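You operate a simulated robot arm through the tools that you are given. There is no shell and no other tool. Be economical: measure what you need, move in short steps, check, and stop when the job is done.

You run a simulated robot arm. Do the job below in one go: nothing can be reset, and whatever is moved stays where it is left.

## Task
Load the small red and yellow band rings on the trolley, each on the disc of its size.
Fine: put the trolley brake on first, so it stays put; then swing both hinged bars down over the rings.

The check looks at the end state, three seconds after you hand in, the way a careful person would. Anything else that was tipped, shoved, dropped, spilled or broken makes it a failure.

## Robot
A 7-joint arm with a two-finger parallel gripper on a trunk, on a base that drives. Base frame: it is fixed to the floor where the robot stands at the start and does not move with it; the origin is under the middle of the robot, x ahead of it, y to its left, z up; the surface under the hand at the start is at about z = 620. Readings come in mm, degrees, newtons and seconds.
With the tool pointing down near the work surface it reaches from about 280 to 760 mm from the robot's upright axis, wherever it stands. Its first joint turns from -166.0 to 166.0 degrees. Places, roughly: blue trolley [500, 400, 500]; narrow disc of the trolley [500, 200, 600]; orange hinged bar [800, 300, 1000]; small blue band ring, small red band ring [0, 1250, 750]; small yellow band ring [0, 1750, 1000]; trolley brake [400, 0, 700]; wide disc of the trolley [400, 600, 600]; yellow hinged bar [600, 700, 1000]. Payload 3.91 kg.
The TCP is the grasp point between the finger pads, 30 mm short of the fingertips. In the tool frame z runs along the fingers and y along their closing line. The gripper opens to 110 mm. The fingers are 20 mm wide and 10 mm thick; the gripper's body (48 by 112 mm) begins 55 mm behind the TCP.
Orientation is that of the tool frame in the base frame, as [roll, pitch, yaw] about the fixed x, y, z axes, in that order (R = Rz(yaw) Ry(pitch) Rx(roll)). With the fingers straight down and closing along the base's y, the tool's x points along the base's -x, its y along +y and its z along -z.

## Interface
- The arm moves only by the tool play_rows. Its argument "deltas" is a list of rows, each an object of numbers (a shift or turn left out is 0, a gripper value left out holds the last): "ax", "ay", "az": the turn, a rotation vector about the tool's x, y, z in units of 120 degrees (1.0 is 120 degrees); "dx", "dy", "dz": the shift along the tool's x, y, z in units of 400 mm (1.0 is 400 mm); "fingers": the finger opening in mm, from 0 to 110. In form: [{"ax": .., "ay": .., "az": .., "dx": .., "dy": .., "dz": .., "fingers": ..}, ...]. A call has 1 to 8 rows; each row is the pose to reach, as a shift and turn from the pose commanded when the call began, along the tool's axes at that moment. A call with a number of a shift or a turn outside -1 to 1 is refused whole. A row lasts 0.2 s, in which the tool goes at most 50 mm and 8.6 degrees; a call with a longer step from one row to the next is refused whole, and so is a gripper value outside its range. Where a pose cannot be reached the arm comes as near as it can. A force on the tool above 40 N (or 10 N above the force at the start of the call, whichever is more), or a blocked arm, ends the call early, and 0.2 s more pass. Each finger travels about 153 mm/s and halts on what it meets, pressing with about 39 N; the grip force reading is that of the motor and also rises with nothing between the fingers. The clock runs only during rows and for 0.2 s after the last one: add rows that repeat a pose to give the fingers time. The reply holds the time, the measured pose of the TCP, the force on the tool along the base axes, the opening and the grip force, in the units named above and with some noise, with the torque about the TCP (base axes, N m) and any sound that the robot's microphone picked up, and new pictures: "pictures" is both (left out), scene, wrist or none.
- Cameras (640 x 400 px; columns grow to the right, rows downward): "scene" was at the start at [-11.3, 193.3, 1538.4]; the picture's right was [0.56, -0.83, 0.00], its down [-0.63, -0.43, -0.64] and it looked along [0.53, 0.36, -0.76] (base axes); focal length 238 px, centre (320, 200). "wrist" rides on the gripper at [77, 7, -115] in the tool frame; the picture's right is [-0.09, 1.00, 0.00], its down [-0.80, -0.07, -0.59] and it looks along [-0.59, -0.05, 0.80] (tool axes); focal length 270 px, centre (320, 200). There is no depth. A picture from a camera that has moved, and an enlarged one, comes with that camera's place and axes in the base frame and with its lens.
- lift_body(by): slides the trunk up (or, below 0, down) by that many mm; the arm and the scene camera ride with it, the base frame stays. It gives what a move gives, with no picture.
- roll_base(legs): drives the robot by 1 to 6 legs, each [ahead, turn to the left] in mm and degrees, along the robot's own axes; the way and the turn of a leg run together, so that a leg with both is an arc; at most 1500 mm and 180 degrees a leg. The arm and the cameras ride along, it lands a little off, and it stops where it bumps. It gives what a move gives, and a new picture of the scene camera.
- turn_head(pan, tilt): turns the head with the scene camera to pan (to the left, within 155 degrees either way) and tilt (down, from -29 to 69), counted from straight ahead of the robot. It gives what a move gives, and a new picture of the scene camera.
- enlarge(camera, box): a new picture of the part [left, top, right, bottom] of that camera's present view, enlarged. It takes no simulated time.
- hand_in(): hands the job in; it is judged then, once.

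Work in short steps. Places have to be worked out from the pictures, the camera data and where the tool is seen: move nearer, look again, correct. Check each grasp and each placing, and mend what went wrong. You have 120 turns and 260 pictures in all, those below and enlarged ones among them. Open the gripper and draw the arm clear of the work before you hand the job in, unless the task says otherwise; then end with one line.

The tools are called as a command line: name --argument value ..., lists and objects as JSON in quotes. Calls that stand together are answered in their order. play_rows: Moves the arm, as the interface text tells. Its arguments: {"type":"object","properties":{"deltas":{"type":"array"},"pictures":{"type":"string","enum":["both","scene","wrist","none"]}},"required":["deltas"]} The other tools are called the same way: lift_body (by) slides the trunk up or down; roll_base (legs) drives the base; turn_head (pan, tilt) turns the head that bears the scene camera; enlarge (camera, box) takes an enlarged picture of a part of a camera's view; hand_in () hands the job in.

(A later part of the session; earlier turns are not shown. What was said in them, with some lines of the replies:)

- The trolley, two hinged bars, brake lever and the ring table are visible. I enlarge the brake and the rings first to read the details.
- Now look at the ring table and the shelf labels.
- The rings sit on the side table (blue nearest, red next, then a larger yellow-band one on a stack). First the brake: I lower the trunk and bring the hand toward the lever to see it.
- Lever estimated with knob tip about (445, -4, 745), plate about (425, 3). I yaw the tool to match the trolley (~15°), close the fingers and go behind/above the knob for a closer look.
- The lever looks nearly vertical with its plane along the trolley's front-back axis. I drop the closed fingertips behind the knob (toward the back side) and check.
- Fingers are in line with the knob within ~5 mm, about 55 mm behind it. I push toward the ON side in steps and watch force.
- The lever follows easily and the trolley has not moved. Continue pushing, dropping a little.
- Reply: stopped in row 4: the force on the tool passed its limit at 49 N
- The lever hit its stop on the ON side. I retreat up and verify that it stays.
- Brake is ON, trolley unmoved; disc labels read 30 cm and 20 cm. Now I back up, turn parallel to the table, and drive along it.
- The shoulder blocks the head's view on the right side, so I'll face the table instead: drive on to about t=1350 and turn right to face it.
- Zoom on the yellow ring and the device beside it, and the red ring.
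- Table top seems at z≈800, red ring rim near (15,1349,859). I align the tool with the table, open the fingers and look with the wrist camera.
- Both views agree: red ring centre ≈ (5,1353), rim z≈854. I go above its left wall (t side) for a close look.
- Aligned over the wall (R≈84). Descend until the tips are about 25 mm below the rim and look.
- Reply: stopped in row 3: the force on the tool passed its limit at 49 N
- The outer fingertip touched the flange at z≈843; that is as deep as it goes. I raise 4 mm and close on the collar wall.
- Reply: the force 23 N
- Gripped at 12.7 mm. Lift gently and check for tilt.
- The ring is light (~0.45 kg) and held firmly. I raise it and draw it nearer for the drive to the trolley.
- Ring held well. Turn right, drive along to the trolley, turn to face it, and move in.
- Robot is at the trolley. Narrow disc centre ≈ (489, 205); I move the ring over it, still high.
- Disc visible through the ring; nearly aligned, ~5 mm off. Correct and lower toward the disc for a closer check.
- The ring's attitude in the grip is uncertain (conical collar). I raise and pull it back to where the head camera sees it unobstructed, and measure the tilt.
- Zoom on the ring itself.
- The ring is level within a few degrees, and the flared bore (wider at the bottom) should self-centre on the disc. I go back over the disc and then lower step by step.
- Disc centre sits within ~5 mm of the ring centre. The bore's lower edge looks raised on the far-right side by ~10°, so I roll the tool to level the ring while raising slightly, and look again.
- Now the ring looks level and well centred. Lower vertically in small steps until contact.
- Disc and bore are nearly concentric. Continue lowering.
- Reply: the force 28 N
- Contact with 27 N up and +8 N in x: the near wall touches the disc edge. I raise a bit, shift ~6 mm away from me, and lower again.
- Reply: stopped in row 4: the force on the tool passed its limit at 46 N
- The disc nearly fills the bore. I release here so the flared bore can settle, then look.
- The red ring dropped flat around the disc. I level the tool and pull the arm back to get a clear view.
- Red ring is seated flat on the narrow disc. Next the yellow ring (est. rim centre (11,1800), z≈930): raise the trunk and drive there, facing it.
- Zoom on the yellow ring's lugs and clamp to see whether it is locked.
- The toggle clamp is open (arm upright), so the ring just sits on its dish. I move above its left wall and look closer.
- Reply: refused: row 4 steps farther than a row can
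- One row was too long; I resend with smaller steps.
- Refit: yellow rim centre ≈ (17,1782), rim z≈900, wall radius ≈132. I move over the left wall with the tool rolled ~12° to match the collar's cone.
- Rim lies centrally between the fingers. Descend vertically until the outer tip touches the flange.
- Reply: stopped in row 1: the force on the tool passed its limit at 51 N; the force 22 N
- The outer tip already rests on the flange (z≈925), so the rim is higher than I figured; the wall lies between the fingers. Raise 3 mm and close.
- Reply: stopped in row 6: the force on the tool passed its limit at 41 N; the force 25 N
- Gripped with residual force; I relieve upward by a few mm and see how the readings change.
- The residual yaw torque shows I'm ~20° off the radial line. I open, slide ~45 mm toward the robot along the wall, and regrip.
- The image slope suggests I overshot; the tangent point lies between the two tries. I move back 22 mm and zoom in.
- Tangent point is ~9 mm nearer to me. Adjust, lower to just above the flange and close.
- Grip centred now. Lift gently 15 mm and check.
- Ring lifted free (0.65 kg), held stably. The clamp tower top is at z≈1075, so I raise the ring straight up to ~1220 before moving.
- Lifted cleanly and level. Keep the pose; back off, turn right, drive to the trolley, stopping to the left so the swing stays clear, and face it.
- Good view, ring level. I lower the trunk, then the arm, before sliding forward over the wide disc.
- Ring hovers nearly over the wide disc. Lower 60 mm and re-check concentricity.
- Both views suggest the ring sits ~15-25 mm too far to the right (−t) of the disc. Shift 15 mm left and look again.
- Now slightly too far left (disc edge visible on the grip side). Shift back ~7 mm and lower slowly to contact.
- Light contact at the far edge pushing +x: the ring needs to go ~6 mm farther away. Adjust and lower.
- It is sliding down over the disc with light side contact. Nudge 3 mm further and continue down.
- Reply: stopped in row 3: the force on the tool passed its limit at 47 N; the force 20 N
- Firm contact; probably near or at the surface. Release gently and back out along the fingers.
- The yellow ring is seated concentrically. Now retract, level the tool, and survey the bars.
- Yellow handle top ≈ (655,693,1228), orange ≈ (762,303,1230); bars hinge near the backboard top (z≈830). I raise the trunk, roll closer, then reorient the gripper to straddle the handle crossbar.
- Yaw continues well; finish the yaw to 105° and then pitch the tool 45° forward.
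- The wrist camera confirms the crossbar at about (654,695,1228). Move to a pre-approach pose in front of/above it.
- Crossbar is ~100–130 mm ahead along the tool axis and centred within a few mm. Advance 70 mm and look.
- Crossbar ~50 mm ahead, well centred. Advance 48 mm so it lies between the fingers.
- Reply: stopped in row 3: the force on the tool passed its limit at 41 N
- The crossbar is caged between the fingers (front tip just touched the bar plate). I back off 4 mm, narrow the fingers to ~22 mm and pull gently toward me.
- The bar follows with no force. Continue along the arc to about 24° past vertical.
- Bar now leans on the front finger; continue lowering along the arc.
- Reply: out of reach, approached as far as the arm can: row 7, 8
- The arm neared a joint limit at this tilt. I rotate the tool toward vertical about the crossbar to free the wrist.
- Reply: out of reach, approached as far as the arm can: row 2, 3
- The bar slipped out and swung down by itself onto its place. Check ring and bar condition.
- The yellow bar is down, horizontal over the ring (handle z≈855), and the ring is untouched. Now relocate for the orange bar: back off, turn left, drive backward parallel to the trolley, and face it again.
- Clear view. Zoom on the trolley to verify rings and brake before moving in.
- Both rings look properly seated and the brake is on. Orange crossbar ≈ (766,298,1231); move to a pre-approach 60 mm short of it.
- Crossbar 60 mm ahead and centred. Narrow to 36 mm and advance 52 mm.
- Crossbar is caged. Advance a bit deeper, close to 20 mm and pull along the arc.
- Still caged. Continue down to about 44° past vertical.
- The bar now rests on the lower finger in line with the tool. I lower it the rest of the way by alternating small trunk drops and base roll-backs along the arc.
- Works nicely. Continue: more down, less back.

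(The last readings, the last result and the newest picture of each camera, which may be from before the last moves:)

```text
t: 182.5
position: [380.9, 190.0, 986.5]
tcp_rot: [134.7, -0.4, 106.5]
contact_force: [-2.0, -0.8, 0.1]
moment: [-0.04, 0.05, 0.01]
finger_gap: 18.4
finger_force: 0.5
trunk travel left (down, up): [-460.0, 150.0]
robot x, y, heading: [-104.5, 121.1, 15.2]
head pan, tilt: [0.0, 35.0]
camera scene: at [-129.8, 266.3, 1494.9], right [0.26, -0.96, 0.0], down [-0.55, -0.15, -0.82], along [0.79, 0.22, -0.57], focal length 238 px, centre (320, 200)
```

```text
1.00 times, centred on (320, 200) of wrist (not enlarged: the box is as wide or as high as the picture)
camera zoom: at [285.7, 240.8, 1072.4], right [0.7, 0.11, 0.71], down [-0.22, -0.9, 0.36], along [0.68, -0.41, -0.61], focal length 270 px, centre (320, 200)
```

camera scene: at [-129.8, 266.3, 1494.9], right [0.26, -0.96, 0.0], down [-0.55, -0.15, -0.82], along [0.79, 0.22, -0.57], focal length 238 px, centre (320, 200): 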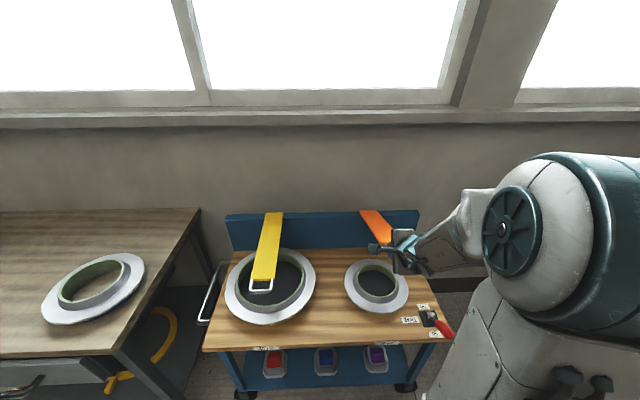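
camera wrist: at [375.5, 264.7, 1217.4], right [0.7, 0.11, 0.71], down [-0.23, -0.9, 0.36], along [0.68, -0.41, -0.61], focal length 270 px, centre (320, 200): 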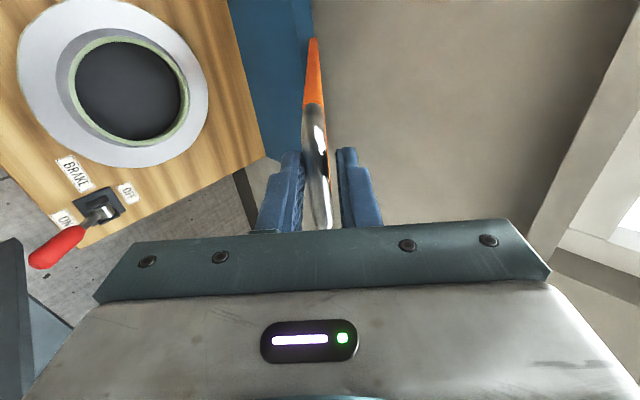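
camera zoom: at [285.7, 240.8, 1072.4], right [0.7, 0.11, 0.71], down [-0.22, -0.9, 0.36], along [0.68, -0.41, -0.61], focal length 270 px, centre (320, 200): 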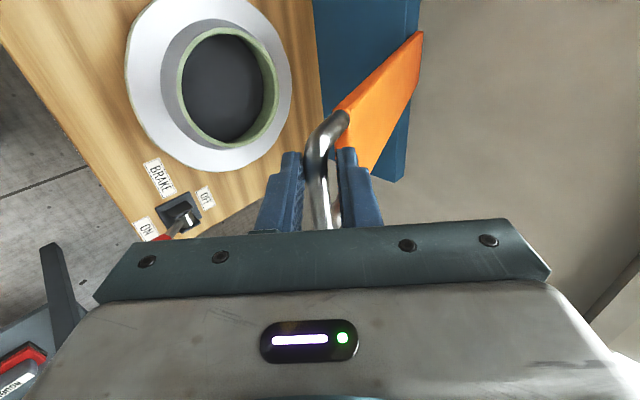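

Near the end. Use smaller alternating steps to keep forces low.

roll_base --legs '[[-9, 0]]'

lift_body --by -28

roll_base --legs '[[-9, 0]]'

lift_body --by -28

enlarge --camera "wrist" --box '[0, 0, 640, 400]'

```text
t: 183.3
position: [374.4, 187.1, 987.4]
tcp_rot: [134.7, -0.4, 106.5]
contact_force: [-2.6, -1.4, -0.8]
moment: [-0.07, 0.12, 0.01]
finger_gap: 19.3
finger_force: 0.8
trunk travel left (down, up): [-460.0, 150.0]
robot x, y, heading: [-111.1, 118.2, 15.0]
head pan, tilt: [0.0, 35.0]
camera scene: at [-137.9, 263.8, 1495.0], right [0.26, -0.96, 0.0], down [-0.55, -0.15, -0.82], along [0.79, 0.22, -0.57], focal length 238 px, centre (320, 200)
```

scene: 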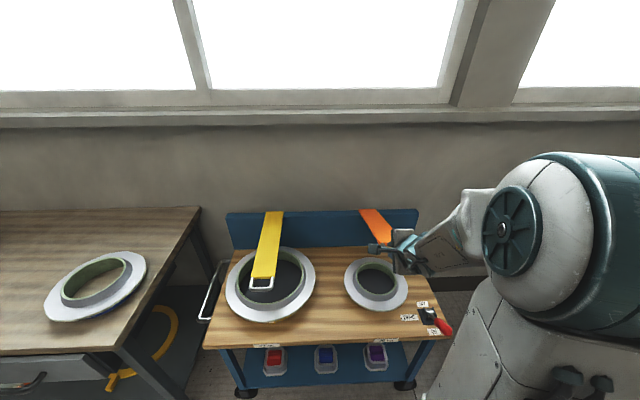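

```text
t: 184.0
position: [373.9, 186.2, 958.4]
tcp_rot: [134.6, -0.5, 106.5]
contact_force: [-2.0, 0.3, -0.6]
moment: [0.23, -0.36, -0.46]
finger_gap: 18.7
finger_force: 44.7
trunk travel left (down, up): [-432.0, 178.0]
robot x, y, heading: [-109.5, 118.6, 15.0]
head pan, tilt: [0.0, 35.0]
```

```text
t: 184.7
position: [365.5, 185.9, 958.2]
tcp_rot: [134.7, -0.5, 106.5]
contact_force: [0.9, -0.1, 0.4]
moment: [0.02, -0.02, -0.04]
finger_gap: 17.8
finger_force: 0.1
trunk travel left (down, up): [-432.0, 178.0]
robot x, y, heading: [-120.9, 117.2, 15.4]
head pan, tilt: [0.0, 35.0]
camera scene: at [-147.0, 261.3, 1467.0], right [0.26, -0.96, 0.0], down [-0.55, -0.15, -0.82], along [0.79, 0.22, -0.57], focal length 238 px, centre (320, 200)
```

scene: 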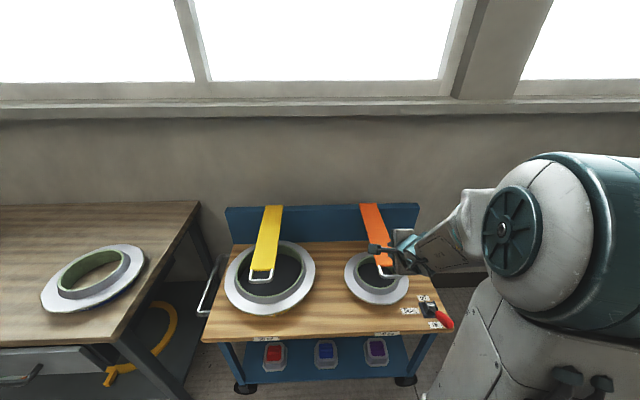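

```text
t: 185.5
position: [365.6, 185.1, 930.6]
tcp_rot: [134.7, -0.4, 106.5]
contact_force: [-0.4, -0.2, 0.4]
moment: [-0.01, -0.03, 0.0]
finger_gap: 17.8
finger_force: 0.1
trunk travel left (down, up): [-404.0, 206.0]
robot x, y, heading: [-119.0, 113.3, 15.3]
head pan, tilt: [0.0, 35.0]
```

```text
1.00 times, centred on (320, 200) of wrist (not enlarged: the box is as wide or as high as the picture)
camera zoom: at [268.7, 235.8, 1016.4], right [0.7, 0.11, 0.71], down [-0.22, -0.9, 0.36], along [0.68, -0.41, -0.61], focal length 270 px, centre (320, 200)
```

zoom: 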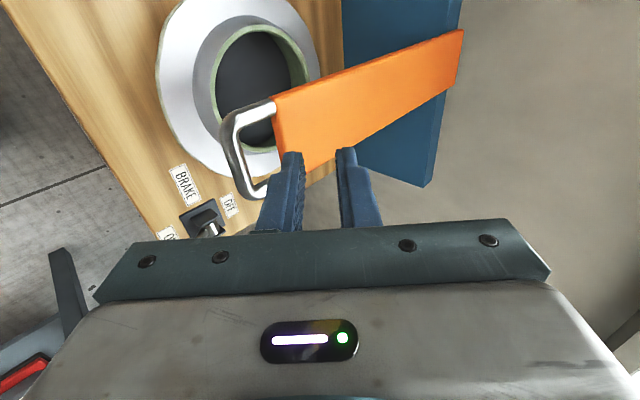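

The orange bar released near the bottom and is down. Withdraw upward, back off, and inspect everything.

lift_body --by 180

roll_base --legs '[[-200, 0]]'

turn_head --pan 5 --tilt 40

enlarge --camera "scene" --box '[220, 130, 440, 290]'

```text
t: 187.5
position: [364.5, 184.1, 1110.6]
tcp_rot: [134.7, -0.4, 106.5]
contact_force: [-0.9, 0.0, -0.2]
moment: [-0.01, 0.04, 0.0]
finger_gap: 18.1
finger_force: 0.0
trunk travel left (down, up): [-584.0, 26.0]
robot x, y, heading: [-121.1, 113.3, 15.4]
head pan, tilt: [0.0, 35.0]
```

```text
t: 189.1
position: [166.1, 129.8, 1111.5]
tcp_rot: [134.6, -0.4, 106.3]
contact_force: [0.2, 0.6, 0.2]
moment: [0.03, -0.03, 0.03]
finger_gap: 17.8
finger_force: 0.0
trunk travel left (down, up): [-584.0, 26.0]
robot x, y, heading: [-315.1, 56.2, 14.8]
head pan, tilt: [0.0, 35.0]
camera scene: at [-345.0, 207.3, 1619.0], right [0.26, -0.97, 0.0], down [-0.55, -0.15, -0.82], along [0.79, 0.21, -0.57], focal length 238 px, centre (320, 200)
```

scene: 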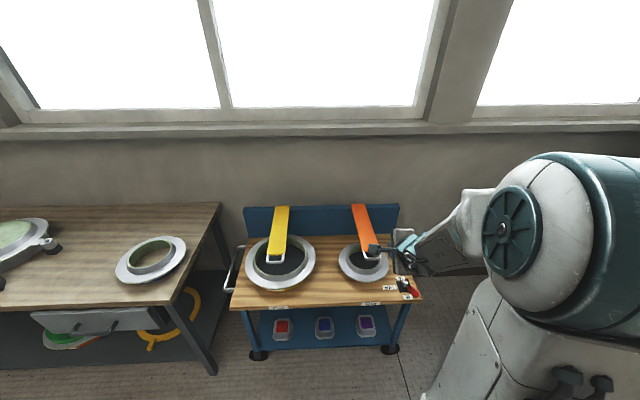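

```text
t: 189.8
position: [166.9, 129.2, 1110.9]
tcp_rot: [134.7, -0.5, 106.4]
contact_force: [0.4, -0.4, -0.3]
moment: [-0.01, 0.0, -0.02]
finger_gap: 17.8
finger_force: 0.0
trunk travel left (down, up): [-584.0, 26.0]
robot x, y, heading: [-316.7, 62.0, 15.2]
head pan, tilt: [5.0, 40.0]
camera scene: at [-349.3, 213.8, 1611.5], right [0.34, -0.94, 0.0], down [-0.6, -0.22, -0.77], along [0.72, 0.26, -0.64], focal length 238 px, centre (320, 200)
```

scene: 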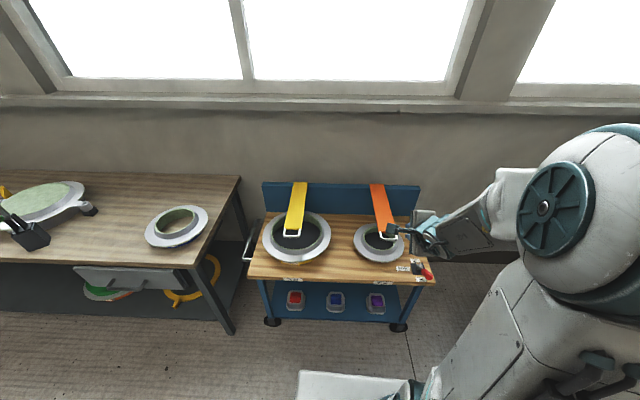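

```text
2.50 times, centred on (330, 210) of scene
camera zoom: at [-349.3, 213.8, 1611.5], right [0.34, -0.94, 0.0], down [-0.6, -0.22, -0.77], along [0.72, 0.26, -0.64], focal length 594 px, centre (295, 175)
```

zoom: 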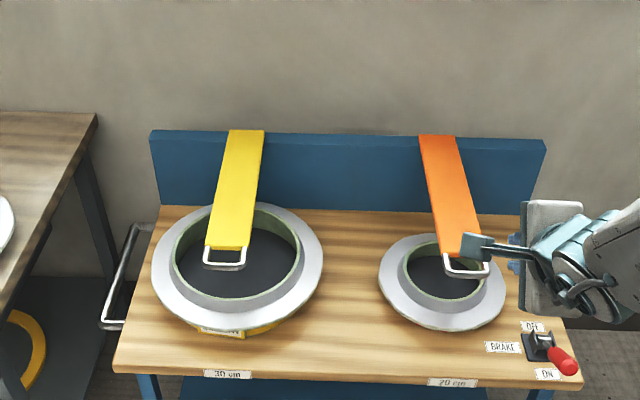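

Both bars are down and the brake is on. I open the gripper and take a lower-angle look to verify both rings sit flat.

play_rows --deltas '[{"fingers": 60}, {"fingers": 60}]' --pictures "none"

lift_body --by -420

turn_head --pan 12 --tilt 28

enlarge --camera "scene" --box '[240, 130, 460, 290]'

```text
t: 190.3
position: [167.1, 128.5, 1110.6]
tcp_rot: [134.7, -0.4, 106.3]
contact_force: [-0.2, 0.5, -0.2]
moment: [-0.01, -0.02, -0.01]
finger_gap: 60.0
finger_force: 0.0
trunk travel left (down, up): [-584.0, 26.0]
robot x, y, heading: [-317.9, 59.1, 15.1]
head pan, tilt: [5.0, 40.0]
```

```text
refused: -420 is not a number from -400 to 400
```

```text
t: 191.1
position: [167.4, 128.5, 1111.4]
tcp_rot: [134.7, -0.4, 106.4]
contact_force: [0.0, 0.0, -0.2]
moment: [-0.03, -0.02, 0.01]
finger_gap: 60.0
finger_force: 0.1
trunk travel left (down, up): [-584.0, 26.0]
robot x, y, heading: [-315.0, 55.2, 15.0]
head pan, tilt: [12.0, 28.0]
camera scene: at [-347.9, 226.2, 1629.9], right [0.46, -0.89, 0.0], down [-0.42, -0.21, -0.88], along [0.79, 0.4, -0.47], focal length 238 px, centre (320, 200)
```

scene: 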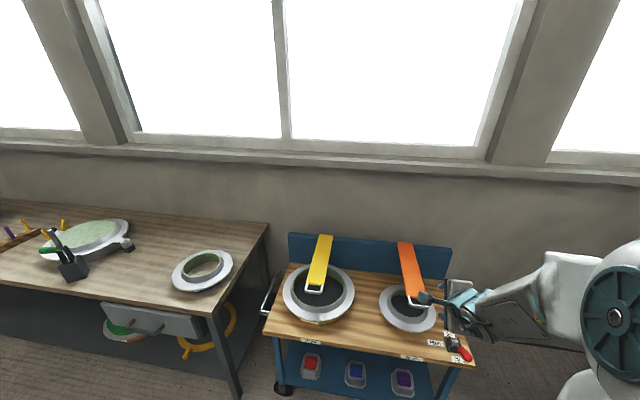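

```text
2.50 times, centred on (350, 210) of scene
camera zoom: at [-347.9, 226.2, 1629.9], right [0.46, -0.89, 0.0], down [-0.42, -0.21, -0.88], along [0.79, 0.4, -0.47], focal length 594 px, centre (245, 175)
```

zoom: 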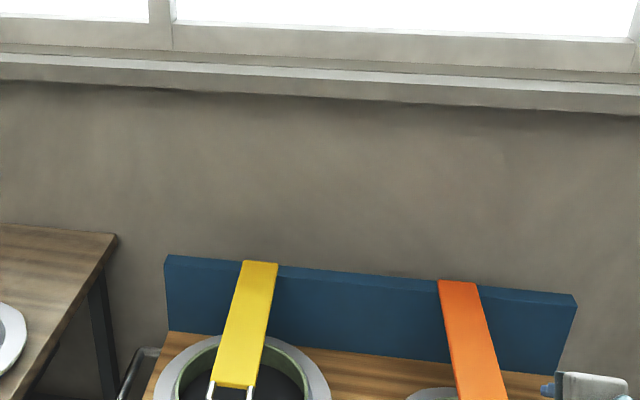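

Lower within the allowed range and look again.

lift_body --by -390

enlarge --camera "scene" --box '[240, 130, 460, 290]'

```text
t: 194.8
position: [168.7, 128.0, 721.3]
tcp_rot: [134.7, -0.4, 106.2]
contact_force: [0.8, 0.0, 0.5]
moment: [0.02, -0.01, 0.0]
finger_gap: 60.0
finger_force: 0.1
trunk travel left (down, up): [-194.0, 416.0]
robot x, y, heading: [-316.1, 60.2, 14.9]
head pan, tilt: [12.0, 28.0]
```

```text
2.50 times, centred on (350, 210) of scene
camera zoom: at [-347.9, 226.2, 1240.0], right [0.46, -0.89, 0.0], down [-0.42, -0.21, -0.88], along [0.79, 0.4, -0.47], focal length 594 px, centre (245, 175)
```

zoom: 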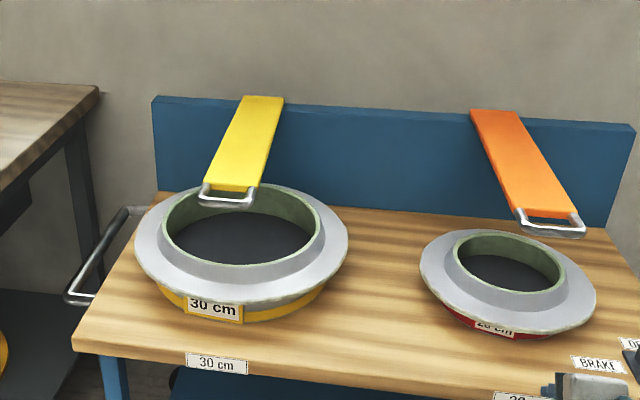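

Both rings lie flat on the disc of their size, the two bars are down over them, the brake is ON, the gripper is open and clear. Handing in.

hand_in

```text
The job is handed in.
```

The job is handed in. The brake is ON, the red ring is on the 20 cm disc and the yellow ring on the 30 cm disc, and both hinged bars are swung down over the rings. The bars slipped from the gripper on the way down and fell the last part by themselves (about 40° for yellow, less for orange). The last pictures show both rings still flat; I did not press on the bars to check that they are fully home.
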